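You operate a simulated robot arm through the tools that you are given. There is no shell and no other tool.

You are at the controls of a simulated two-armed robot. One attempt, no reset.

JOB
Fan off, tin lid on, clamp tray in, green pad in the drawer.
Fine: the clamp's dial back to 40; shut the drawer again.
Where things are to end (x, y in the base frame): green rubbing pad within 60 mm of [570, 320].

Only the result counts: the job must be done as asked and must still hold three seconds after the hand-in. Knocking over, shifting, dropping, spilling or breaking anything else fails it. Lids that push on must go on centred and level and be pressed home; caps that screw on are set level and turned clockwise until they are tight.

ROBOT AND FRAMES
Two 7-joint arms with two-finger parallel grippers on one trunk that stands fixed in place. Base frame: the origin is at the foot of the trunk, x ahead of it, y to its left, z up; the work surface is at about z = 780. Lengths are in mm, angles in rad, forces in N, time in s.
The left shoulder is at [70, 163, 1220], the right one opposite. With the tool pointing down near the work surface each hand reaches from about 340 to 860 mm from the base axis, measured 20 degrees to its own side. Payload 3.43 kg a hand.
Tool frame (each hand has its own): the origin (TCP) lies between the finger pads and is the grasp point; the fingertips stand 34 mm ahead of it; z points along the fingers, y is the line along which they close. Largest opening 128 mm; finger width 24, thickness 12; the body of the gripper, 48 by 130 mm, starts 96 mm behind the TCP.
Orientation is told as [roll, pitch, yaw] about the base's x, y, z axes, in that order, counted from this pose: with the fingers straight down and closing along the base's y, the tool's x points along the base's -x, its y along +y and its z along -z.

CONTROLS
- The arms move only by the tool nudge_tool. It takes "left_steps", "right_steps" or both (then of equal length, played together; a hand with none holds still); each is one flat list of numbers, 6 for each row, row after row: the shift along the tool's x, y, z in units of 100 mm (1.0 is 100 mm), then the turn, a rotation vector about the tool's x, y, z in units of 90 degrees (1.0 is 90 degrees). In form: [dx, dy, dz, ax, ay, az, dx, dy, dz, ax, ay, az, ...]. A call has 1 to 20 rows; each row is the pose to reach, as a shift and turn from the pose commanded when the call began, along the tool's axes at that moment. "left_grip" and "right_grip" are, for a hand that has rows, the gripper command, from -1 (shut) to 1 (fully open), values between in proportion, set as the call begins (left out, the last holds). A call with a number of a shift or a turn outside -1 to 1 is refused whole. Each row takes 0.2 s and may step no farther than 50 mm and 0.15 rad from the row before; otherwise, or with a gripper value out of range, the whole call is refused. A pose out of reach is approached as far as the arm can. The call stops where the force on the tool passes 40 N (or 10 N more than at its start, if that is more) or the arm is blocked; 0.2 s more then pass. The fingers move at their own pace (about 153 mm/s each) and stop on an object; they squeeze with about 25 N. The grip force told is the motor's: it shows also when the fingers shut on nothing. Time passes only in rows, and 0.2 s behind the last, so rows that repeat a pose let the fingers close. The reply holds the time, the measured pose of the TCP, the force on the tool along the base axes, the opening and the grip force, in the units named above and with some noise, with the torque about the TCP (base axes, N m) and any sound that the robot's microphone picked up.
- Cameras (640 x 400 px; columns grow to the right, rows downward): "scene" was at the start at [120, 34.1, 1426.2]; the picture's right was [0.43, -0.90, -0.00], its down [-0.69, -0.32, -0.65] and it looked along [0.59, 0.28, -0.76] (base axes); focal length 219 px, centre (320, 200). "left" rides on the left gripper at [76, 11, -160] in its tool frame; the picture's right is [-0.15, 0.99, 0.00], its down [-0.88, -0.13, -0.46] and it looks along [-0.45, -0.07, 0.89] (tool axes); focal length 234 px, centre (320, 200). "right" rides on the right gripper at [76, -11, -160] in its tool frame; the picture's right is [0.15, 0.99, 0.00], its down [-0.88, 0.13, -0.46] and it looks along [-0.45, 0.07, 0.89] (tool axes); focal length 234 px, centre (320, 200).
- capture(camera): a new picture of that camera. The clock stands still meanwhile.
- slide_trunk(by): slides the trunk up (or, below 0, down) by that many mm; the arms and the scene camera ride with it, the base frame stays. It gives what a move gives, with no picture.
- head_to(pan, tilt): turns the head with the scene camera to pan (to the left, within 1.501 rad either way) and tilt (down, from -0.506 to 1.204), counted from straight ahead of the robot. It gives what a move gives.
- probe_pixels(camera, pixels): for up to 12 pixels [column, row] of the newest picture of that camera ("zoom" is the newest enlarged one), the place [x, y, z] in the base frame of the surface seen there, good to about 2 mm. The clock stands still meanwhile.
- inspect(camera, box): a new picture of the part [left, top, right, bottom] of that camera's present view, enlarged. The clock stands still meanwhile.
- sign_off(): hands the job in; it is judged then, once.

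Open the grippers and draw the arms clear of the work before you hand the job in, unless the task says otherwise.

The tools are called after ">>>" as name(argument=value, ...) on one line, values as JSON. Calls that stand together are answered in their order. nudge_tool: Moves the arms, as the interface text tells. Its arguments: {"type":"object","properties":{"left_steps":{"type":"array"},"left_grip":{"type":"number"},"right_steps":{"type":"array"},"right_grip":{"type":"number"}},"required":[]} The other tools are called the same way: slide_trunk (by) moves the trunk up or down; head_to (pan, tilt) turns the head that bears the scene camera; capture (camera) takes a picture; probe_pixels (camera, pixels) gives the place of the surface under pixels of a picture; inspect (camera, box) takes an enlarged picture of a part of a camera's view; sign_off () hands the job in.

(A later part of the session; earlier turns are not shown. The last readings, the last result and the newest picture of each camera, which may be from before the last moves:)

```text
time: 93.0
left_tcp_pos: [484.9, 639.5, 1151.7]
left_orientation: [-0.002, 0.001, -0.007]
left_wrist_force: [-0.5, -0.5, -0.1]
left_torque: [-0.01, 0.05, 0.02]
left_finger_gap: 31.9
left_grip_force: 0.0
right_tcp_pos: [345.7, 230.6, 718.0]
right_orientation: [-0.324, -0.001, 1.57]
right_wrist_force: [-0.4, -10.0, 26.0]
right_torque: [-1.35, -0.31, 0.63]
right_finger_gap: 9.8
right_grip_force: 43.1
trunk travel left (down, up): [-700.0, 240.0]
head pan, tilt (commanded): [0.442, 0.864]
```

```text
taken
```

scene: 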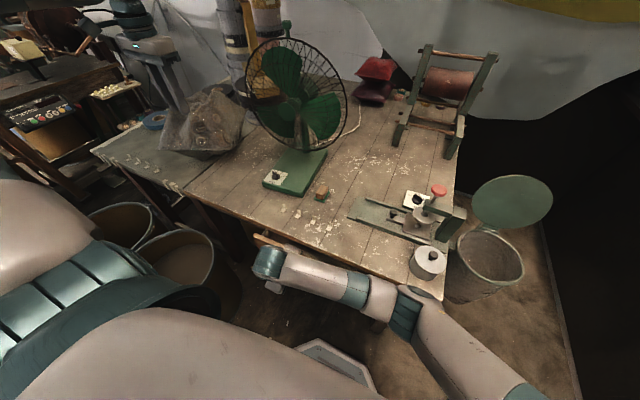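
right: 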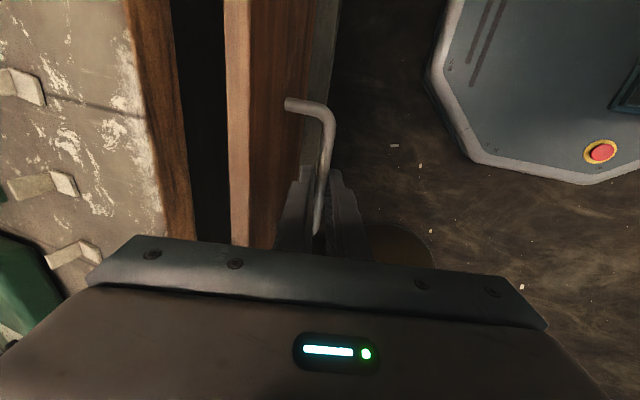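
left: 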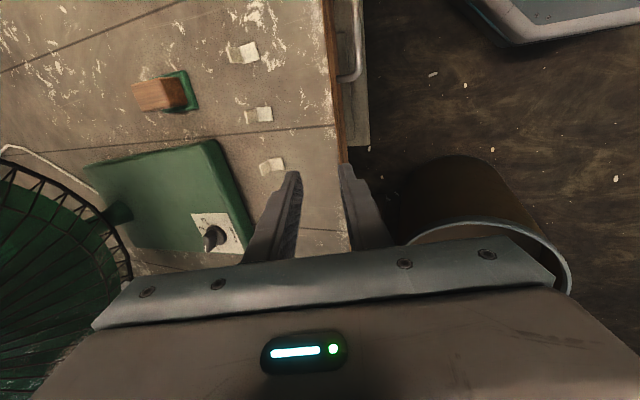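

The drawer is open 60 mm. I relieve the 26 N vertical load by raising about 2.5 mm and keep pulling another 50 mm while turning the hand upright about the bar.

>>> nudge_tool(right_steps=[0.01, 0.0817, -0.0411, -0.0318, 0, 0, 0.01, 0.1617, -0.0865, -0.0636, 0, 0, 0.01, 0.2466, -0.117, -0.0954, 0, 0, 0.01, 0.3315, -0.1472, -0.1272, 0, 0, 0.01, 0.4166, -0.1769, -0.159, 0, 0])

>>> capture(camera="right")

>>> capture(camera="scene")

```text
time: 94.2
left_tcp_pos: [488.1, 643.8, 1147.9]
left_orientation: [-0.005, 0.004, -0.008]
left_wrist_force: [0.3, -0.2, -0.7]
left_torque: [0.02, -0.04, -0.01]
left_finger_gap: 32.4
left_grip_force: 0.0
right_tcp_pos: [316.7, 230.6, 719.2]
right_orientation: [-0.11, -0.008, 1.564]
right_wrist_force: [-0.5, 35.9, -26.3]
right_torque: [0.38, 0.05, 1.09]
right_finger_gap: 10.4
right_grip_force: 43.6
trunk travel left (down, up): [-700.0, 240.0]
head pan, tilt (commanded): [0.442, 0.864]
stopped in row 5 (right hand): the force on the tool passed its limit at 42 N (the readings are from after the stop); the commanded pose is now the measured one
```

```text
taken
```

right: 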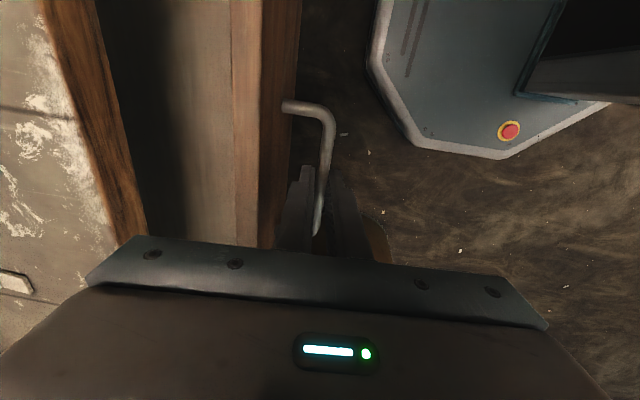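

```text
taken
```

scene: 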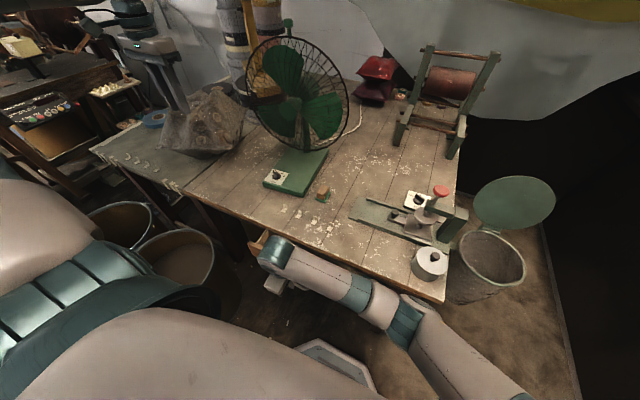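

Sideways and vertical loads arise from gripping the bar tightly. I relax the grip to an 18 mm gap so the rear finger just hooks the bar.

>>> nudge_tool(right_steps=[0, 0, 0, 0, 0, 0, 0, 0, 0, 0, 0, 0], right_grip=-0.7)

>>> inspect(camera="right", box=[220, 80, 420, 260])

>>> probe_pixels(camera="zoom", pixels=[[338, 150], [330, 230], [345, 120], [180, 60], [140, 60], [60, 60], [200, 200], [120, 200]])

```text
time: 94.8
left_tcp_pos: [488.1, 643.1, 1148.9]
left_orientation: [-0.005, 0.002, -0.006]
left_wrist_force: [0.6, 1.0, -0.6]
left_torque: [-0.01, 0.06, 0.03]
left_finger_gap: 31.9
left_grip_force: 0.1
right_tcp_pos: [316.9, 227.2, 718.8]
right_orientation: [-0.112, 0.001, 1.56]
right_wrist_force: [0.3, 0.5, 0.4]
right_torque: [-0.05, -0.03, -0.01]
right_finger_gap: 19.3
right_grip_force: 0.0
trunk travel left (down, up): [-700.0, 240.0]
head pan, tilt (commanded): [0.442, 0.864]
```

```text
2.22 times, centred on (320, 170) of right
```

zoom: 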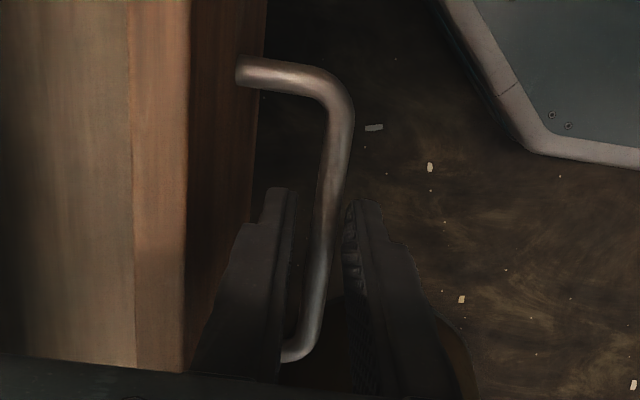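

```text
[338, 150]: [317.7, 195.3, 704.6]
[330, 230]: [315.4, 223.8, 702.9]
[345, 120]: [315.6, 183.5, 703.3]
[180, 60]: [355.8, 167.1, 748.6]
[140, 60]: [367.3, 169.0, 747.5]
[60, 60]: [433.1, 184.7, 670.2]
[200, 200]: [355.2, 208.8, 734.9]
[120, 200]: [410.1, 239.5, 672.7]
```

All loads vanish; the bar is at x≈316.5, drawer bottom at z≈671, front panel top at z≈748. I pull another 61 mm with the hooked finger while tilting the hand slightly the other way.

>>> nudge_tool(right_steps=[0, 0.087, -0.01, -0.023, 0, 0, 0, 0.173, -0.019, -0.046, 0, 0, 0, 0.26, -0.029, -0.069, 0, 0, 0, 0.346, -0.039, -0.091, 0, 0, 0, 0.433, -0.049, -0.114, 0, 0, 0, 0.519, -0.058, -0.137, 0, 0, 0, 0.606, -0.068, -0.16, 0, 0])

>>> capture(camera="right")

>>> capture(camera="scene")

```text
time: 96.6
left_tcp_pos: [487.2, 640.5, 1149.9]
left_orientation: [-0.005, 0.004, -0.006]
left_wrist_force: [-0.2, 0.3, -0.3]
left_torque: [-0.01, 0.02, 0.02]
left_finger_gap: 32.1
left_grip_force: 0.0
right_tcp_pos: [293.7, 207.3, 717.7]
right_orientation: [0.088, 0.025, 1.534]
right_wrist_force: [0.6, -0.9, 0.0]
right_torque: [-0.01, 0.01, 0.01]
right_finger_gap: 19.0
right_grip_force: 0.2
trunk travel left (down, up): [-700.0, 240.0]
head pan, tilt (commanded): [0.442, 0.864]
stopped in row 7 (right hand): the arm was blocked; the commanded pose is now the measured one
```

```text
taken
```

right: 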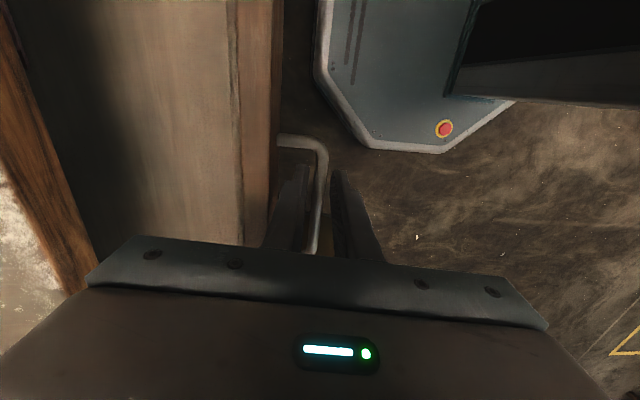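

```text
taken
```

scene: 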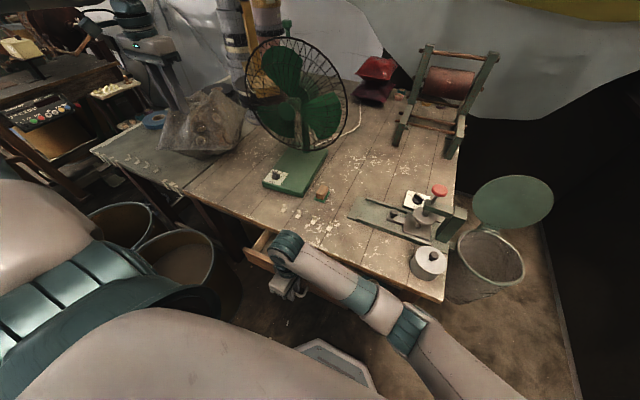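

The arm was blocked near (294, 207). I probe the right arm's links in the scene picture to see what limits it.

>>> probe_pixels(camera="scene", pixels=[[290, 245], [320, 270], [350, 290], [380, 310], [405, 330], [430, 360], [460, 390], [425, 345], [285, 285], [300, 250], [260, 250], [265, 245]])

>>> inspect(camera="scene", box=[230, 210, 390, 330])

```text
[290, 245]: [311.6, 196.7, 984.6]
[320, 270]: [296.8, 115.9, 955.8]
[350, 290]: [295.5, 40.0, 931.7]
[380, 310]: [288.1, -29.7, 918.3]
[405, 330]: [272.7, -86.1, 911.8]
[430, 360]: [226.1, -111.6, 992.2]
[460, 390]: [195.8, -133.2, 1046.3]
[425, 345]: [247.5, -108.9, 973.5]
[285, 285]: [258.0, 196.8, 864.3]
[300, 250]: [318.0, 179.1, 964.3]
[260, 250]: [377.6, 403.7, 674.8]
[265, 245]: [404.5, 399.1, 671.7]
```

```text
3.33 times, centred on (310, 270) of scene
```

zoom: 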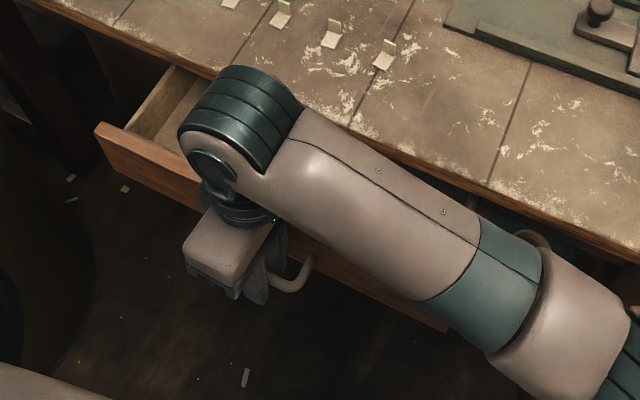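

The right arm is elbow-down with its forearm along y at x≈290; it is likely at a joint limit. I check how far the drawer has come and what is inside.

>>> probe_pixels(camera="right", pixels=[[321, 170], [300, 142], [275, 120], [240, 120], [225, 120], [150, 120], [100, 120], [60, 150], [265, 60], [120, 40], [50, 200], [20, 60]])

>>> inspect(camera="scene", box=[235, 215, 305, 265])

>>> probe_pixels(camera="zoom", pixels=[[110, 180], [60, 160], [200, 140], [150, 200], [240, 170], [90, 140], [180, 100], [215, 110], [300, 120], [40, 180], [230, 260], [170, 160]])

```text
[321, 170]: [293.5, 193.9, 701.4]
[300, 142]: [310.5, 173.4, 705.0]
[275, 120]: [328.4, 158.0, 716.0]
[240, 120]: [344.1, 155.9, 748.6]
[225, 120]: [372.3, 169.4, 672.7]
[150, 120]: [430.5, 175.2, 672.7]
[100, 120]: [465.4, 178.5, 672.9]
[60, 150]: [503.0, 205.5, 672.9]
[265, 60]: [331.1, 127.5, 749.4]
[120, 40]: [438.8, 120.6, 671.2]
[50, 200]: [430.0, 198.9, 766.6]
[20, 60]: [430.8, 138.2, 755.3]
```

```text
8.00 times, centred on (270, 240) of scene
```

zoom: 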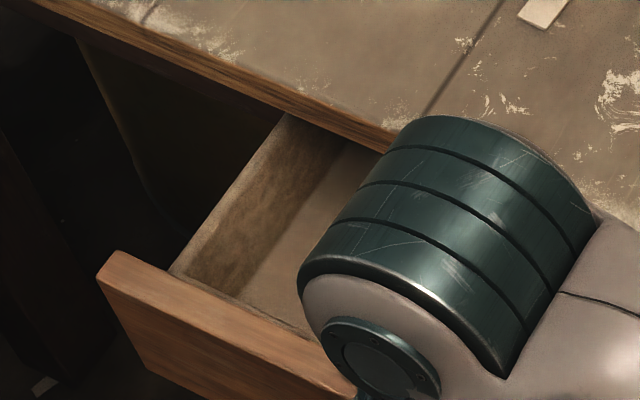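

```text
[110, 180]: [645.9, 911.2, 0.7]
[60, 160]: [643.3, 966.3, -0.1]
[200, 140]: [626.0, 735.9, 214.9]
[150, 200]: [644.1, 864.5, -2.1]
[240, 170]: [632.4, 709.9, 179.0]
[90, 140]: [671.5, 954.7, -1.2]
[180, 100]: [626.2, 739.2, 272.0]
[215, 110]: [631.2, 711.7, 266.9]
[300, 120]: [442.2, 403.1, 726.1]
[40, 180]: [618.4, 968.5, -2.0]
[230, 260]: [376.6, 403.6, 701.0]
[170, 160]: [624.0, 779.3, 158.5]
```

The drawer is open about 121 mm (bar x 293.5, floor z 672, left wall y≈403, empty inside); that is enough to set the pad at about 35 mm from target. I open the right fingers and lift straight off the handle.

>>> nudge_tool(right_steps=[0, 0, 0, 0, 0, 0, 0, 0.017, -0.2, 0, 0, 0, 0, 0.035, -0.4, 0, 0, 0, 0, 0.052, -0.6, 0, 0, 0, 0, 0.07, -0.8, 0, 0, 0, 0, 0.087, -0.996, 0, 0, 0], right_grip=-0.5)

>>> capture(camera="right")

```text
time: 98.0
left_tcp_pos: [487.5, 641.3, 1149.8]
left_orientation: [-0.006, 0.003, -0.01]
left_wrist_force: [-0.1, -0.8, -0.7]
left_torque: [0.01, -0.03, 0.02]
left_finger_gap: 32.1
left_grip_force: 0.0
right_tcp_pos: [290.2, 214.8, 821.5]
right_orientation: [0.092, 0.019, 1.536]
right_wrist_force: [0.2, -0.9, -0.8]
right_torque: [0.04, 0.03, 0.02]
right_finger_gap: 31.9
right_grip_force: 0.0
trunk travel left (down, up): [-700.0, 240.0]
head pan, tilt (commanded): [0.442, 0.864]
```

```text
taken
```

right: 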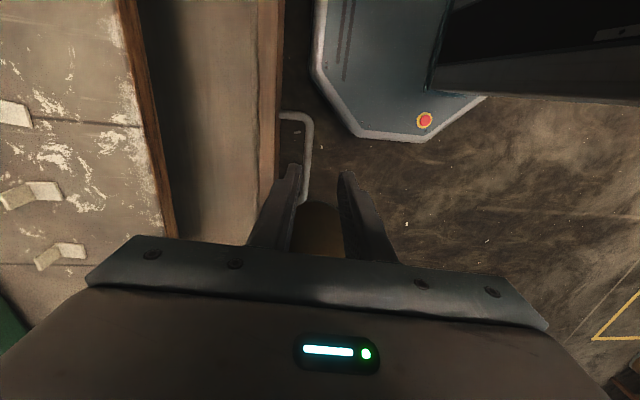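

To gain margin I will pull the drawer further from inside its front panel, where my hand sits farther from the robot. I probe the panel's inner and outer edges first.

>>> probe_pixels(camera="right", pixels=[[278, 60], [270, 60], [262, 60], [256, 60], [250, 60], [275, 130], [268, 130], [260, 130], [250, 130], [310, 150], [200, 100], [305, 190]])

>>> nudge_tool(right_steps=[0, -0.25, -0.1, 0.019, 0, 0, 0, -0.5, -0.15, 0.038, 0, 0, 0, -0.75, -0.2, 0.058, 0, 0], right_grip=-1)

>>> capture(camera="right")

```text
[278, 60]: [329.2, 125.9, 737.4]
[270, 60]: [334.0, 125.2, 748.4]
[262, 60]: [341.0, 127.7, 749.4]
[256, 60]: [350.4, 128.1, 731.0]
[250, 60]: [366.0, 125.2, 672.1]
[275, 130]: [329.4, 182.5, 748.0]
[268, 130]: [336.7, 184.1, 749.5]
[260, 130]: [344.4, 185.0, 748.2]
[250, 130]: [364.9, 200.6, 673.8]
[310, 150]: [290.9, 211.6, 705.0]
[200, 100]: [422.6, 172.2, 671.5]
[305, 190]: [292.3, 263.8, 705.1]
```

```text
time: 98.8
left_tcp_pos: [487.2, 640.7, 1150.7]
left_orientation: [-0.005, 0.004, -0.007]
left_wrist_force: [-0.3, -0.7, 0.2]
left_torque: [-0.01, -0.01, -0.02]
left_finger_gap: 31.8
left_grip_force: 0.0
right_tcp_pos: [368.2, 211.0, 833.0]
right_orientation: [0.001, 0.023, 1.538]
right_wrist_force: [0.2, 0.1, 0.0]
right_torque: [0.0, 0.04, 0.01]
right_finger_gap: 0.0
right_grip_force: 25.2
trunk travel left (down, up): [-700.0, 240.0]
head pan, tilt (commanded): [0.442, 0.864]
```

```text
taken
```

right: 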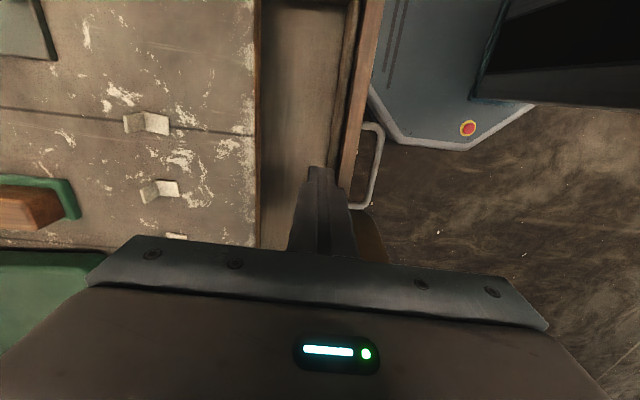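

The closed fingers are above the drawer's inside, behind the front panel (inner face x≈350). I lower them into the drawer.

>>> nudge_tool(right_steps=[0, 0, 0.3, 0, 0, 0, 0, 0, 0.6, 0, 0, 0, 0, 0, 0.8, 0, 0, 0, 0, 0, 0.93, 0, 0, 0])

>>> nudge_tool(right_steps=[0, 0.08, 0, 0, 0, 0, 0, 0.16, 0, 0, 0, 0, 0, 0.24, 0, 0, 0, 0, 0, 0.32, 0, 0, 0, 0, 0, 0.4, 0, 0, 0, 0, 0, 0.48, 0, 0, 0, 0])

>>> capture(camera="right")

```text
time: 99.8
left_tcp_pos: [487.6, 641.7, 1148.7]
left_orientation: [-0.007, 0.004, -0.01]
left_wrist_force: [0.4, 0.0, 0.2]
left_torque: [-0.01, 0.0, 0.01]
left_finger_gap: 31.9
left_grip_force: 0.0
right_tcp_pos: [366.9, 207.9, 741.4]
right_orientation: [0.0, 0.021, 1.537]
right_wrist_force: [-0.2, 0.9, -0.6]
right_torque: [0.0, 0.03, -0.08]
right_finger_gap: 0.0
right_grip_force: 24.8
trunk travel left (down, up): [-700.0, 240.0]
head pan, tilt (commanded): [0.442, 0.864]
```

```text
time: 101.2
left_tcp_pos: [488.0, 640.4, 1149.6]
left_orientation: [-0.005, 0.003, -0.006]
left_wrist_force: [0.8, 0.0, -0.8]
left_torque: [-0.01, 0.0, -0.01]
left_finger_gap: 31.9
left_grip_force: 0.1
right_tcp_pos: [319.3, 211.6, 739.5]
right_orientation: [-0.001, 0.02, 1.538]
right_wrist_force: [-0.4, -0.3, 0.4]
right_torque: [-0.04, 0.01, 0.04]
right_finger_gap: 0.0
right_grip_force: 24.8
trunk travel left (down, up): [-700.0, 240.0]
head pan, tilt (commanded): [0.442, 0.864]
```

```text
taken
```

right: 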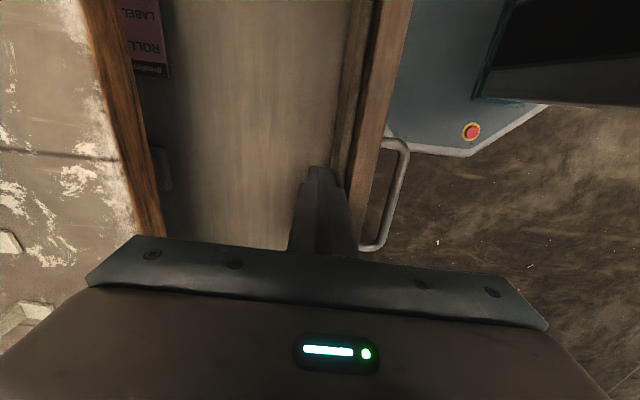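

The drawer came out a further 43 mm. Inside I now see a purple "Label Roll" box (130,30) and a dark item (162,165); I probe them and the panel.

>>> probe_pixels(camera="right", pixels=[[398, 180], [385, 60], [360, 60], [350, 60], [150, 30], [168, 70], [125, 5], [162, 165], [170, 180], [155, 150], [250, 100], [200, 200]])

>>> inspect(camera="right", box=[80, 0, 280, 240])

```text
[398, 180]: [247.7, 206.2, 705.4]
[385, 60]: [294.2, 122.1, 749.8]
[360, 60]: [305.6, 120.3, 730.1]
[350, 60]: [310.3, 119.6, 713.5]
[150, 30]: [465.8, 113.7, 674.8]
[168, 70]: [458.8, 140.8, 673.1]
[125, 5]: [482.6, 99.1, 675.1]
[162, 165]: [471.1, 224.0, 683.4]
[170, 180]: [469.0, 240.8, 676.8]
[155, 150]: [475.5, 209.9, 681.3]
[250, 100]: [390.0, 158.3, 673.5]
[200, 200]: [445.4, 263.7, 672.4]
```

```text
1.67 times, centred on (180, 120) of right
```

zoom: 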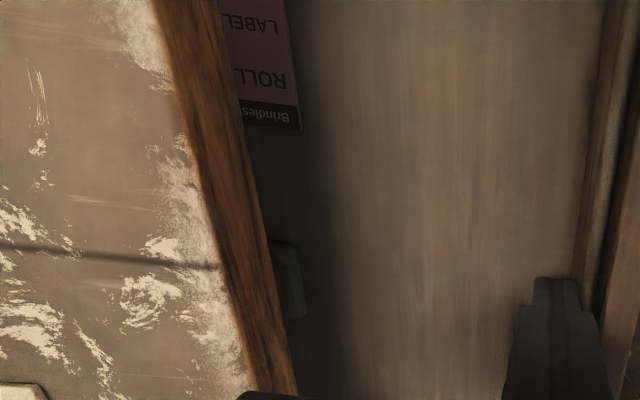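

The drawer is now open 167 mm (bar x≈248), and the spot for the pad at about (400, 320) is free. I ease off the panel and lift the right hand out.

>>> nudge_tool(right_steps=[0, -0.08, 0, 0, 0, 0, 0, -0.08, -0.3, 0, 0, 0, 0, -0.08, -0.6, 0, 0, 0, 0, -0.08, -1.0, 0, 0, 0])

>>> nudge_tool(right_steps=[0.3, -0.2, -0.3, 0, 0, 0, 0.6, -0.4, -0.6, 0, 0, 0, 0.9, -0.6, -0.9, 0, 0, 0])

>>> capture(camera="scene")

```text
time: 102.2
left_tcp_pos: [487.0, 641.1, 1151.2]
left_orientation: [-0.004, 0.002, -0.009]
left_wrist_force: [-0.1, -0.3, 0.3]
left_torque: [-0.03, 0.01, -0.01]
left_finger_gap: 32.1
left_grip_force: 0.0
right_tcp_pos: [329.3, 213.4, 838.7]
right_orientation: [0.001, 0.023, 1.54]
right_wrist_force: [0.3, 0.2, 0.1]
right_torque: [0.0, 0.0, 0.02]
right_finger_gap: 0.0
right_grip_force: 24.7
trunk travel left (down, up): [-700.0, 240.0]
head pan, tilt (commanded): [0.442, 0.864]
```

```text
time: 103.0
left_tcp_pos: [487.7, 638.7, 1149.4]
left_orientation: [-0.003, 0.004, -0.007]
left_wrist_force: [0.6, -0.7, 1.0]
left_torque: [0.03, 0.02, -0.02]
left_finger_gap: 31.8
left_grip_force: 0.0
right_tcp_pos: [387.3, 124.0, 929.6]
right_orientation: [0.001, 0.019, 1.537]
right_wrist_force: [-0.2, 0.1, 0.8]
right_torque: [0.04, 0.02, -0.01]
right_finger_gap: 0.2
right_grip_force: 25.5
trunk travel left (down, up): [-700.0, 240.0]
head pan, tilt (commanded): [0.442, 0.864]
```

```text
taken
```

scene: 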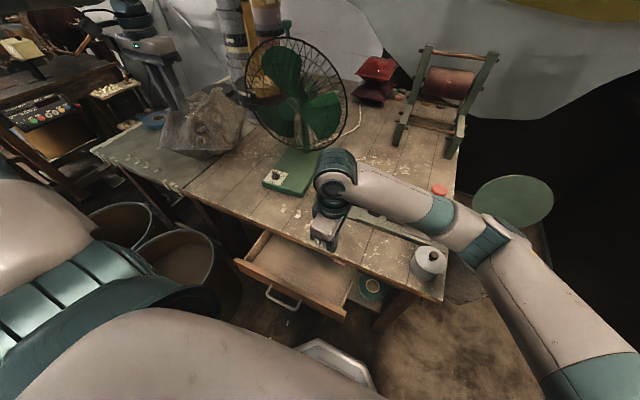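

The drawer stands open with its inside visible at (300,265). I park the right arm up and to the right before lowering the trunk for the left arm.

>>> nudge_tool(right_steps=[0.3, -0.08, -0.3, 0, 0, 0, 0.6, -0.16, -0.6, 0, 0, 0, 0.9, -0.25, -0.9, 0, 0, 0])

>>> nudge_tool(right_steps=[0.3, -0.08, -0.3, 0, 0, 0, 0.6, -0.16, -0.6, 0, 0, 0, 0.9, -0.2, -0.9, 0, 0, 0])

>>> slide_trunk(by=-150)

>>> capture(camera="scene")

```text
time: 103.8
left_tcp_pos: [486.4, 640.9, 1151.3]
left_orientation: [-0.005, 0.005, -0.007]
left_wrist_force: [0.3, 0.4, -0.3]
left_torque: [0.03, -0.05, 0.03]
left_finger_gap: 32.3
left_grip_force: 0.0
right_tcp_pos: [406.4, 31.5, 1020.1]
right_orientation: [-0.002, 0.022, 1.539]
right_wrist_force: [-0.4, 0.3, -0.4]
right_torque: [0.02, -0.01, 0.02]
right_finger_gap: 0.4
right_grip_force: 25.3
trunk travel left (down, up): [-700.0, 240.0]
head pan, tilt (commanded): [0.442, 0.864]
```

```text
time: 104.6
left_tcp_pos: [486.9, 640.3, 1151.1]
left_orientation: [-0.003, 0.002, -0.007]
left_wrist_force: [-0.2, -0.8, -0.4]
left_torque: [0.0, 0.03, 0.03]
left_finger_gap: 31.9
left_grip_force: 0.0
right_tcp_pos: [422.9, -56.3, 1114.4]
right_orientation: [-0.002, 0.021, 1.538]
right_wrist_force: [-1.1, 0.9, 0.2]
right_torque: [0.0, 0.01, 0.03]
right_finger_gap: 0.0
right_grip_force: 24.8
trunk travel left (down, up): [-700.0, 240.0]
head pan, tilt (commanded): [0.442, 0.864]
```

```text
time: 106.3
left_tcp_pos: [486.3, 640.5, 999.3]
left_orientation: [-0.006, 0.005, -0.008]
left_wrist_force: [-0.8, -0.3, -0.3]
left_torque: [0.0, 0.01, 0.03]
left_finger_gap: 32.2
left_grip_force: 0.1
right_tcp_pos: [422.1, -54.7, 963.5]
right_orientation: [-0.001, 0.021, 1.538]
right_wrist_force: [-0.1, 0.9, -0.1]
right_torque: [-0.01, 0.02, -0.03]
right_finger_gap: 0.1
right_grip_force: 25.0
trunk travel left (down, up): [-550.0, 390.0]
head pan, tilt (commanded): [0.442, 0.864]
```

```text
taken
```

scene: 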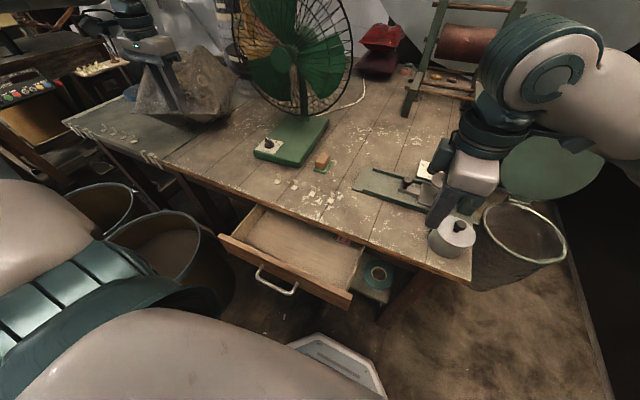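

Now the drawer is in clear view at (290,250). I bring the left hand to above the pad, opening it to 70 mm.

>>> nudge_tool(left_steps=[-0.07, -0.32, 0, 0, 0, 0, -0.13, -0.64, 0, 0, 0, 0, -0.2, -0.95, 0, 0, 0, 0], left_grip=0.1)

>>> nudge_tool(left_steps=[-0.07, -0.32, 0, 0, 0, 0, -0.13, -0.64, 0, 0, 0, 0, -0.2, -0.95, 0, 0, 0, 0])

>>> nudge_tool(left_steps=[-0.17, -0.32, 0.07, 0, 0, 0, -0.33, -0.64, 0.13, 0, 0, 0, -0.5, -0.95, 0.2, 0, 0, 0])

>>> nudge_tool(left_steps=[-0.2, -0.29, 0.13, 0, 0, 0, -0.4, -0.57, 0.27, 0, 0, 0, -0.59, -0.86, 0.4, 0, 0, 0])

>>> capture(camera="left")

>>> capture(camera="scene")

```text
time: 107.1
left_tcp_pos: [508.0, 544.5, 1001.4]
left_orientation: [-0.004, 0.005, -0.007]
left_wrist_force: [0.1, 0.2, -0.1]
left_torque: [0.02, 0.03, -0.01]
left_finger_gap: 70.3
left_grip_force: 0.0
right_tcp_pos: [422.3, -56.4, 963.3]
right_orientation: [0.0, 0.02, 1.537]
right_wrist_force: [0.3, 0.4, -0.8]
right_torque: [0.02, 0.01, -0.01]
right_finger_gap: 0.2
right_grip_force: 25.4
trunk travel left (down, up): [-550.0, 390.0]
head pan, tilt (commanded): [0.442, 0.864]
```

```text
time: 107.9
left_tcp_pos: [527.5, 451.2, 1002.6]
left_orientation: [-0.004, 0.005, -0.007]
left_wrist_force: [-0.6, -1.2, 0.6]
left_torque: [0.01, 0.03, -0.01]
left_finger_gap: 70.2
left_grip_force: 0.0
right_tcp_pos: [424.4, -55.0, 963.2]
right_orientation: [0.001, 0.021, 1.539]
right_wrist_force: [0.6, 0.6, -0.1]
right_torque: [0.01, 0.0, -0.01]
right_finger_gap: 0.1
right_grip_force: 24.9
trunk travel left (down, up): [-550.0, 390.0]
head pan, tilt (commanded): [0.442, 0.864]
```

```text
time: 108.7
left_tcp_pos: [574.4, 353.1, 980.4]
left_orientation: [-0.005, 0.006, -0.007]
left_wrist_force: [0.3, 0.4, -0.6]
left_torque: [0.03, 0.0, 0.0]
left_finger_gap: 70.6
left_grip_force: 0.1
right_tcp_pos: [423.6, -56.2, 962.9]
right_orientation: [0.0, 0.023, 1.537]
right_wrist_force: [-0.3, 0.6, -0.2]
right_torque: [0.02, 0.01, 0.01]
right_finger_gap: 0.2
right_grip_force: 24.8
trunk travel left (down, up): [-550.0, 390.0]
head pan, tilt (commanded): [0.442, 0.864]
```

```text
time: 109.5
left_tcp_pos: [633.8, 267.8, 940.8]
left_orientation: [-0.006, 0.006, -0.007]
left_wrist_force: [-0.4, -0.1, -0.3]
left_torque: [-0.01, 0.04, -0.02]
left_finger_gap: 70.2
left_grip_force: 0.0
right_tcp_pos: [424.6, -55.1, 962.1]
right_orientation: [0.001, 0.02, 1.539]
right_wrist_force: [0.1, 1.1, -0.1]
right_torque: [0.01, 0.03, 0.02]
right_finger_gap: 0.0
right_grip_force: 24.7
trunk travel left (down, up): [-550.0, 390.0]
head pan, tilt (commanded): [0.442, 0.864]
```

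```text
taken
```

left: 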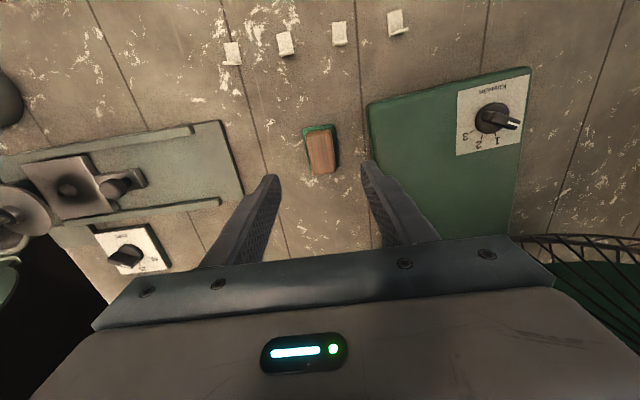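

```text
taken
```

scene: 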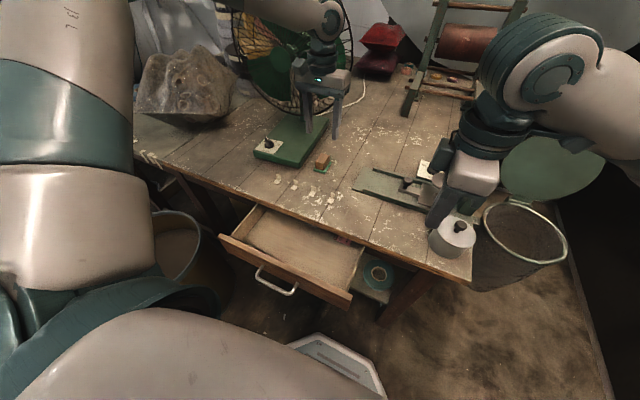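

The pad is at left-camera (321,150). I zoom to get its exact position and orientation.

>>> inspect(camera="left", box=[285, 110, 365, 190])

>>> probe_pixels(camera="zoom", pixels=[[265, 165], [385, 140], [265, 100], [390, 270], [320, 200], [280, 300], [370, 310], [275, 150], [385, 220], [395, 200], [330, 80], [300, 260]])

```text
5.00 times, centred on (325, 150) of left
```

zoom: 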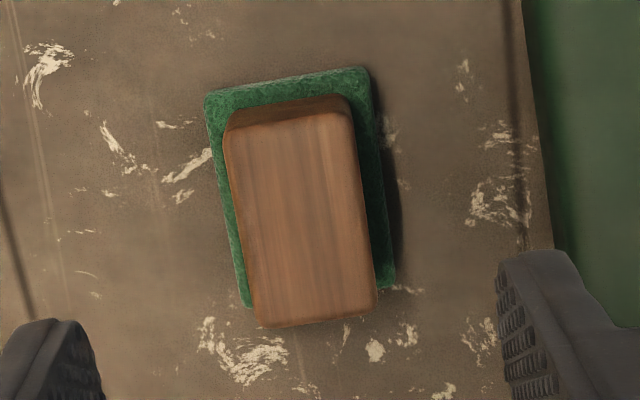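

```text
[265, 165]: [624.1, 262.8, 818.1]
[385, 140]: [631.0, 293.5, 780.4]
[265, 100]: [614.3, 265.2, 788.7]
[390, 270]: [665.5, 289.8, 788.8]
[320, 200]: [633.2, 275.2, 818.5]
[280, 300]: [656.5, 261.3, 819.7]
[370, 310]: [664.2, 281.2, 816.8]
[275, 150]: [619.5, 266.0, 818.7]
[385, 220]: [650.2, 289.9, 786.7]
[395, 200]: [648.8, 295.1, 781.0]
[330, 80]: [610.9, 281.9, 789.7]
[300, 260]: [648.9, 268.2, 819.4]
```

The wood block centre is about (638, 269), aligned with the base axes. I descend around it to TCP z≈828.

>>> nudge_tool(left_steps=[-0.013, 0.003, 0.3, 0, 0, 0, -0.027, 0.007, 0.6, 0, 0, 0, -0.04, 0.01, 0.9, 0, 0, 0])

>>> capture(camera="left")

>>> nudge_tool(left_steps=[0, 0, 0.12, 0, 0, 0, 0, 0, 0.225, 0, 0, 0])

>>> capture(camera="left")

```text
time: 110.3
left_tcp_pos: [636.0, 268.6, 849.9]
left_orientation: [-0.006, 0.003, -0.007]
left_wrist_force: [-0.5, -0.6, -0.6]
left_torque: [0.0, 0.03, 0.01]
left_finger_gap: 70.5
left_grip_force: 0.1
right_tcp_pos: [423.4, -54.6, 962.9]
right_orientation: [0.0, 0.021, 1.537]
right_wrist_force: [-0.5, 0.2, 0.4]
right_torque: [0.04, 0.01, 0.0]
right_finger_gap: 0.0
right_grip_force: 25.0
trunk travel left (down, up): [-550.0, 390.0]
head pan, tilt (commanded): [0.442, 0.864]
```

```text
taken
```

left: 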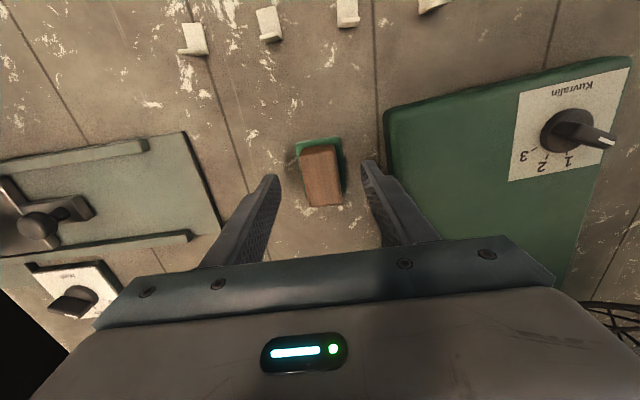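

```text
time: 110.9
left_tcp_pos: [634.9, 268.6, 829.1]
left_orientation: [-0.004, 0.003, -0.01]
left_wrist_force: [-0.6, 0.8, 0.1]
left_torque: [0.02, -0.04, -0.01]
left_finger_gap: 70.3
left_grip_force: 0.1
right_tcp_pos: [421.7, -54.2, 962.7]
right_orientation: [-0.001, 0.022, 1.538]
right_wrist_force: [-0.2, 0.6, 1.0]
right_torque: [-0.02, 0.0, -0.03]
right_finger_gap: 0.0
right_grip_force: 25.1
trunk travel left (down, up): [-550.0, 390.0]
head pan, tilt (commanded): [0.442, 0.864]
```

```text
taken
```

left: 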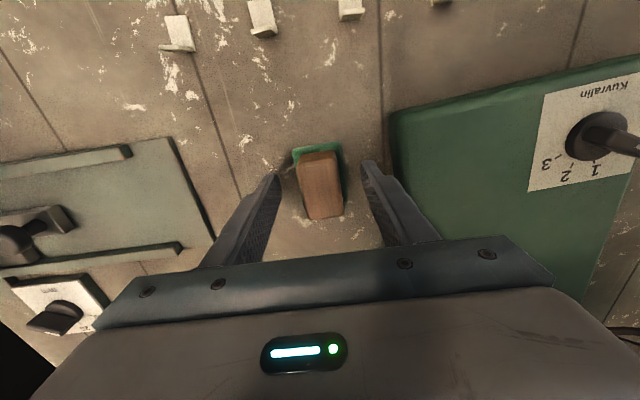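

The block stands between the fingertips. I close the left gripper on it.

>>> nudge_tool(left_steps=[0, 0, 0, 0, 0, 0, 0, 0, 0, 0, 0, 0, 0, 0, 0, 0, 0, 0], left_grip=-1)

>>> inspect(camera="left", box=[260, 110, 380, 230])

```text
time: 111.7
left_tcp_pos: [635.4, 267.6, 828.9]
left_orientation: [-0.005, 0.004, -0.01]
left_wrist_force: [0.8, 1.2, 0.9]
left_torque: [0.02, -0.01, -0.03]
left_finger_gap: 31.1
left_grip_force: 24.6
right_tcp_pos: [422.6, -55.8, 962.8]
right_orientation: [-0.001, 0.02, 1.537]
right_wrist_force: [0.4, -0.3, 0.4]
right_torque: [0.02, -0.01, -0.02]
right_finger_gap: 0.0
right_grip_force: 25.2
trunk travel left (down, up): [-550.0, 390.0]
head pan, tilt (commanded): [0.442, 0.864]
```

```text
3.33 times, centred on (320, 170) of left
```

zoom: 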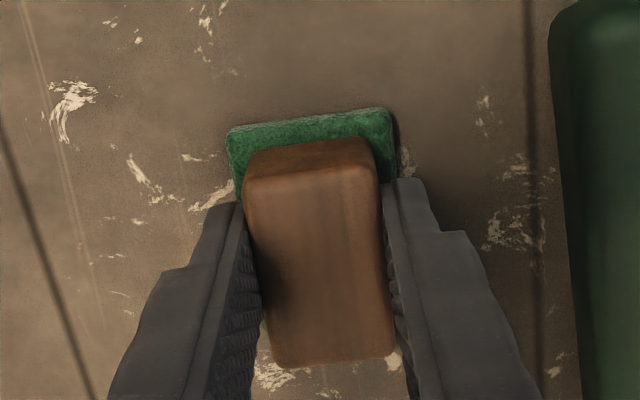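

Block held at 31 mm. I lift it and carry it over the table toward the drawer.

>>> nudge_tool(left_steps=[0, 0, -0.15, 0, 0, 0, 0, 0, -0.4, 0, 0, 0, 0, 0, -0.7, 0, 0, 0, 0, 0, -1.0, 0, 0, 0])

>>> nudge_tool(left_steps=[0.33, 0.07, 0, 0, 0, 0, 0.67, 0.13, 0, 0, 0, 0, 1.0, 0.2, 0, 0, 0, 0])

>>> nudge_tool(left_steps=[0.33, 0.07, 0, 0, 0, 0, 0.67, 0.13, 0, 0, 0, 0, 1.0, 0.2, 0, 0, 0, 0])

>>> capture(camera="scene")

>>> capture(camera="left")

```text
time: 112.7
left_tcp_pos: [636.1, 266.7, 928.6]
left_orientation: [-0.005, 0.004, -0.01]
left_wrist_force: [-1.3, -0.5, -0.6]
left_torque: [0.03, 0.0, -0.01]
left_finger_gap: 31.0
left_grip_force: 24.8
right_tcp_pos: [423.1, -54.8, 963.3]
right_orientation: [-0.002, 0.02, 1.538]
right_wrist_force: [0.3, -0.4, 0.1]
right_torque: [-0.01, -0.02, 0.01]
right_finger_gap: 0.0
right_grip_force: 25.0
trunk travel left (down, up): [-550.0, 390.0]
head pan, tilt (commanded): [0.442, 0.864]
```

```text
time: 113.5
left_tcp_pos: [536.7, 290.1, 927.2]
left_orientation: [-0.006, 0.002, -0.009]
left_wrist_force: [0.4, -0.7, 0.3]
left_torque: [-0.02, 0.01, 0.02]
left_finger_gap: 30.9
left_grip_force: 25.2
right_tcp_pos: [421.4, -54.0, 964.0]
right_orientation: [-0.002, 0.021, 1.537]
right_wrist_force: [-0.1, 0.5, 0.3]
right_torque: [0.0, -0.02, 0.0]
right_finger_gap: 0.0
right_grip_force: 25.0
trunk travel left (down, up): [-550.0, 390.0]
head pan, tilt (commanded): [0.442, 0.864]
```

```text
time: 114.3
left_tcp_pos: [435.4, 311.8, 928.6]
left_orientation: [-0.005, 0.001, -0.008]
left_wrist_force: [-0.8, 1.0, 0.3]
left_torque: [-0.04, -0.01, -0.03]
left_finger_gap: 31.1
left_grip_force: 24.9
right_tcp_pos: [421.3, -54.3, 964.3]
right_orientation: [-0.002, 0.022, 1.538]
right_wrist_force: [1.6, 0.0, 0.8]
right_torque: [0.03, -0.03, 0.01]
right_finger_gap: 0.0
right_grip_force: 25.3
trunk travel left (down, up): [-550.0, 390.0]
head pan, tilt (commanded): [0.442, 0.864]
```

```text
taken
```

scene: 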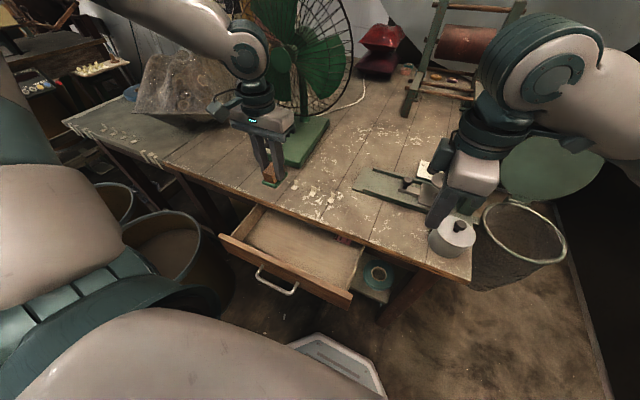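

```text
taken
```

left: 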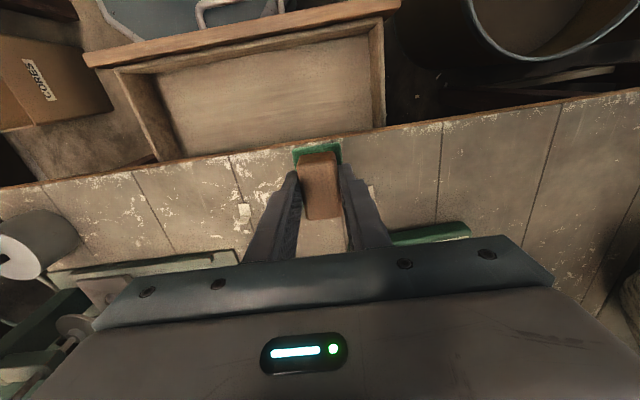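

The left camera shows the whole drawer. I go the last 43 mm back, over the drawer, and verify reach.

>>> nudge_tool(left_steps=[0.22, 0.05, 0, 0, 0, 0, 0.43, 0.1, 0, 0, 0, 0, 0.43, 0.1, 0.2, 0, 0, 0])

>>> capture(camera="left")

```text
time: 115.1
left_tcp_pos: [395.5, 321.6, 909.2]
left_orientation: [-0.005, 0.004, -0.008]
left_wrist_force: [0.6, 0.0, 0.8]
left_torque: [0.01, 0.04, -0.02]
left_finger_gap: 31.1
left_grip_force: 25.0
right_tcp_pos: [424.4, -54.7, 962.9]
right_orientation: [0.0, 0.022, 1.538]
right_wrist_force: [0.3, 0.2, 1.2]
right_torque: [-0.01, 0.02, -0.01]
right_finger_gap: 0.2
right_grip_force: 24.5
trunk travel left (down, up): [-550.0, 390.0]
head pan, tilt (commanded): [0.442, 0.864]
```

```text
taken
```

left: 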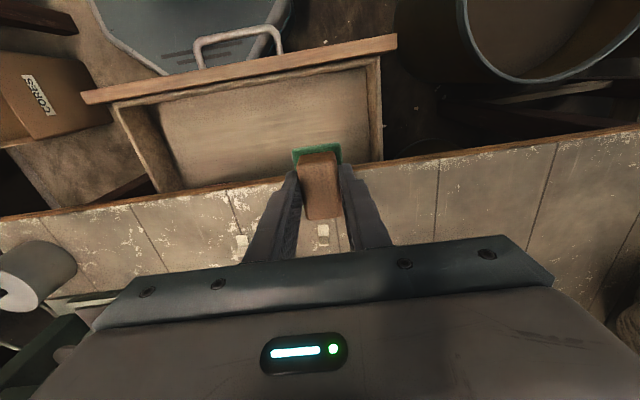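

Reach is good at (395, 322, 909). I shift 3 mm nearer (to clear the table edge) and lower the pad 95 mm.

>>> nudge_tool(left_steps=[0.03, -0.01, 0.2, 0, 0, 0, 0.03, -0.01, 0.45, 0, 0, 0, 0.03, -0.01, 0.7, 0, 0, 0, 0.03, -0.01, 0.95, 0, 0, 0])

>>> capture(camera="left")

>>> inspect(camera="scene", box=[200, 150, 360, 310])

```text
time: 116.1
left_tcp_pos: [388.9, 320.8, 815.3]
left_orientation: [-0.005, 0.004, -0.009]
left_wrist_force: [0.7, 0.0, -1.1]
left_torque: [-0.03, 0.03, 0.01]
left_finger_gap: 30.8
left_grip_force: 25.1
right_tcp_pos: [423.5, -55.3, 963.5]
right_orientation: [-0.001, 0.021, 1.538]
right_wrist_force: [0.1, 0.4, -0.4]
right_torque: [0.0, -0.01, -0.01]
right_finger_gap: 0.0
right_grip_force: 24.9
trunk travel left (down, up): [-550.0, 390.0]
head pan, tilt (commanded): [0.442, 0.864]
```

```text
taken
```

left: 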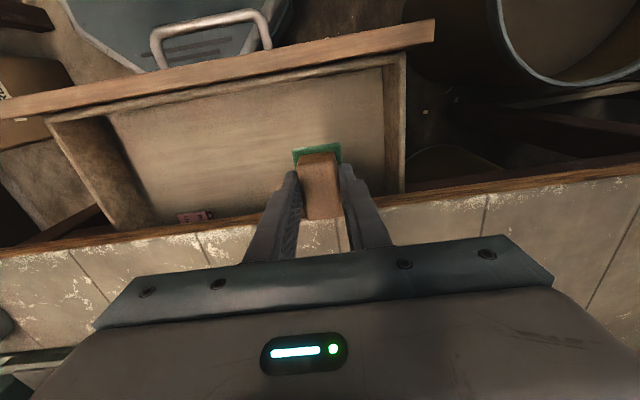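

```text
2.50 times, centred on (280, 230) of scene
```

zoom: 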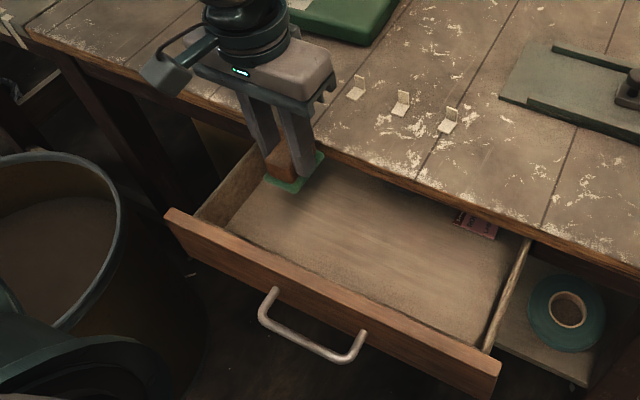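

The pad is passing the table edge level. I check its clearance to the edge in a close zoom.

>>> inspect(camera="scene", box=[255, 195, 305, 235])

>>> probe_pixels(camera="zoom", pixels=[[400, 190], [385, 200], [330, 230], [240, 260], [420, 185], [430, 175], [410, 210], [350, 290], [250, 230], [300, 270], [410, 170], [390, 180]])

```text
10.00 times, centred on (280, 215) of scene
```

zoom: 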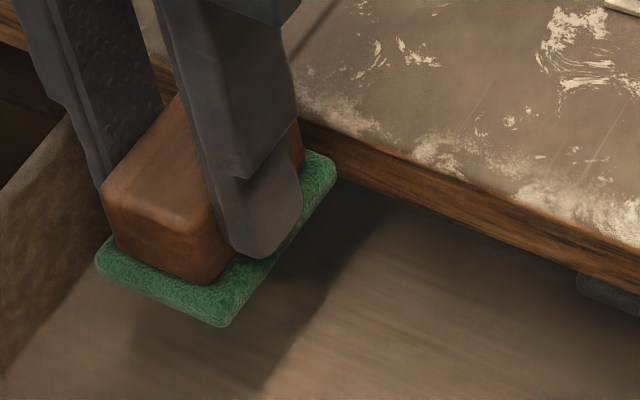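

```text
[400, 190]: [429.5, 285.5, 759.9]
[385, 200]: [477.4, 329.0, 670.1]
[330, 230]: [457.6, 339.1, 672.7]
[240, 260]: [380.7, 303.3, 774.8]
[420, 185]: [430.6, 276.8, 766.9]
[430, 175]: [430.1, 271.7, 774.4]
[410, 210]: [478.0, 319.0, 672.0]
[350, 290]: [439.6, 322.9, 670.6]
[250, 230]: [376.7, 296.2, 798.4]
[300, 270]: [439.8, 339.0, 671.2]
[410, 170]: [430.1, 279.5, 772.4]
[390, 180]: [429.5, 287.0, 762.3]
```

I probe the pad's far corner at zoom (328,168) and its other corners.

>>> inspect(camera="scene", box=[255, 195, 305, 235])

>>> probe_pixels(camera="zoom", pixels=[[328, 165], [322, 158], [330, 178], [310, 158], [105, 258], [220, 315], [150, 285], [300, 200]])

```text
10.00 times, centred on (280, 215) of scene
```

zoom: 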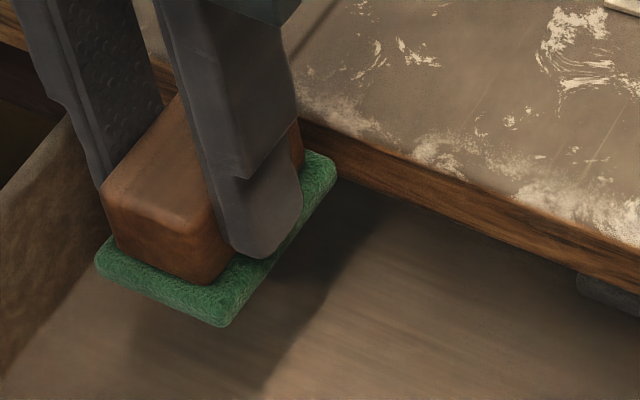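

```text
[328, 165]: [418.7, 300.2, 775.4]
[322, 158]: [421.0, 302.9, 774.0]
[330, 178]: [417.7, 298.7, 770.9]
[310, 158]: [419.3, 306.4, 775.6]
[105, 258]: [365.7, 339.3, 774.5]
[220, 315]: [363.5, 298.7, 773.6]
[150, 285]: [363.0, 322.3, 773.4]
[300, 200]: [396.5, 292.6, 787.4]
```

The pad's far edge (x≈421) clears the table edge (429.5) by 8 mm, with its centre near (392, 320). I lower it to the drawer floor.

>>> nudge_tool(left_steps=[0, 0, 0.25, 0, 0, 0, 0, 0, 0.5, 0, 0, 0, 0, 0, 0.7, 0, 0, 0, 0, 0, 0.83, 0, 0, 0, 0, 0, 0.9, 0, 0, 0])

>>> inspect(camera="scene", box=[240, 195, 310, 255])

```text
time: 117.3
left_tcp_pos: [392.4, 319.7, 725.2]
left_orientation: [-0.007, 0.003, -0.008]
left_wrist_force: [-0.1, -0.3, -1.1]
left_torque: [-0.02, 0.02, 0.0]
left_finger_gap: 31.1
left_grip_force: 25.3
right_tcp_pos: [423.5, -55.1, 963.6]
right_orientation: [-0.001, 0.02, 1.537]
right_wrist_force: [-0.6, 1.0, -0.4]
right_torque: [0.01, -0.01, 0.0]
right_finger_gap: 0.3
right_grip_force: 24.9
trunk travel left (down, up): [-550.0, 390.0]
head pan, tilt (commanded): [0.442, 0.864]
```

```text
6.67 times, centred on (275, 225) of scene
```

zoom: 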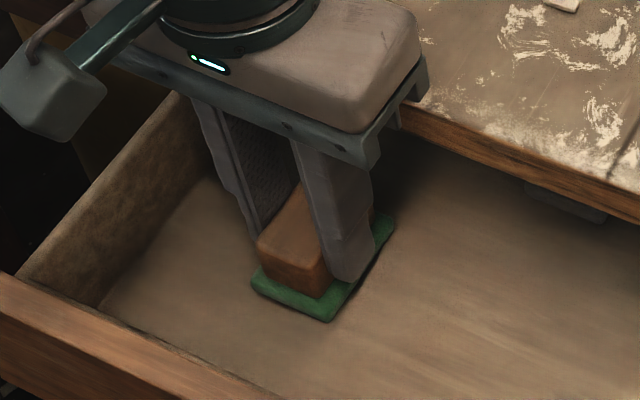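

A few millimetres remain. I lower in 1 mm rows until it touches.

>>> nudge_tool(left_steps=[0, 0, 0.01, 0, 0, 0, 0, 0, 0.02, 0, 0, 0, 0, 0, 0.03, 0, 0, 0])

```text
time: 118.1
left_tcp_pos: [391.1, 319.7, 721.2]
left_orientation: [-0.005, 0.001, -0.006]
left_wrist_force: [-0.5, -0.4, -0.4]
left_torque: [-0.01, 0.0, -0.01]
left_finger_gap: 30.8
left_grip_force: 25.3
right_tcp_pos: [423.0, -55.4, 964.9]
right_orientation: [0.0, 0.021, 1.537]
right_wrist_force: [-0.8, 0.8, -0.8]
right_torque: [0.02, 0.0, -0.03]
right_finger_gap: 0.0
right_grip_force: 24.8
trunk travel left (down, up): [-550.0, 390.0]
head pan, tilt (commanded): [0.442, 0.864]
```

Not yet touching; I go on by 0.5–1 mm rows.

>>> nudge_tool(left_steps=[0, 0, 0.01, 0, 0, 0, 0, 0, 0.015, 0, 0, 0, 0, 0, 0.02, 0, 0, 0])

>>> inspect(camera="scene", box=[255, 210, 305, 250])

```text
time: 118.9
left_tcp_pos: [390.5, 319.4, 719.7]
left_orientation: [-0.004, 0.003, -0.007]
left_wrist_force: [0.0, 6.0, 26.0]
left_torque: [0.29, 0.23, 0.0]
left_finger_gap: 31.0
left_grip_force: 25.4
right_tcp_pos: [421.0, -56.6, 965.2]
right_orientation: [-0.002, 0.021, 1.538]
right_wrist_force: [-0.1, -0.3, 0.0]
right_torque: [0.0, -0.03, 0.0]
right_finger_gap: 0.0
right_grip_force: 25.5
trunk travel left (down, up): [-550.0, 390.0]
head pan, tilt (commanded): [0.442, 0.864]
```

```text
10.00 times, centred on (280, 230) of scene
```

zoom: 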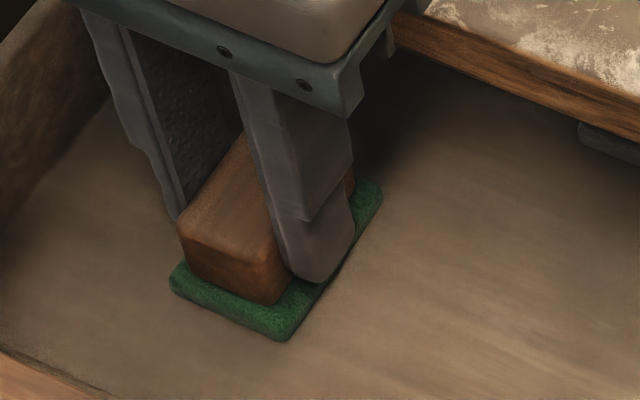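

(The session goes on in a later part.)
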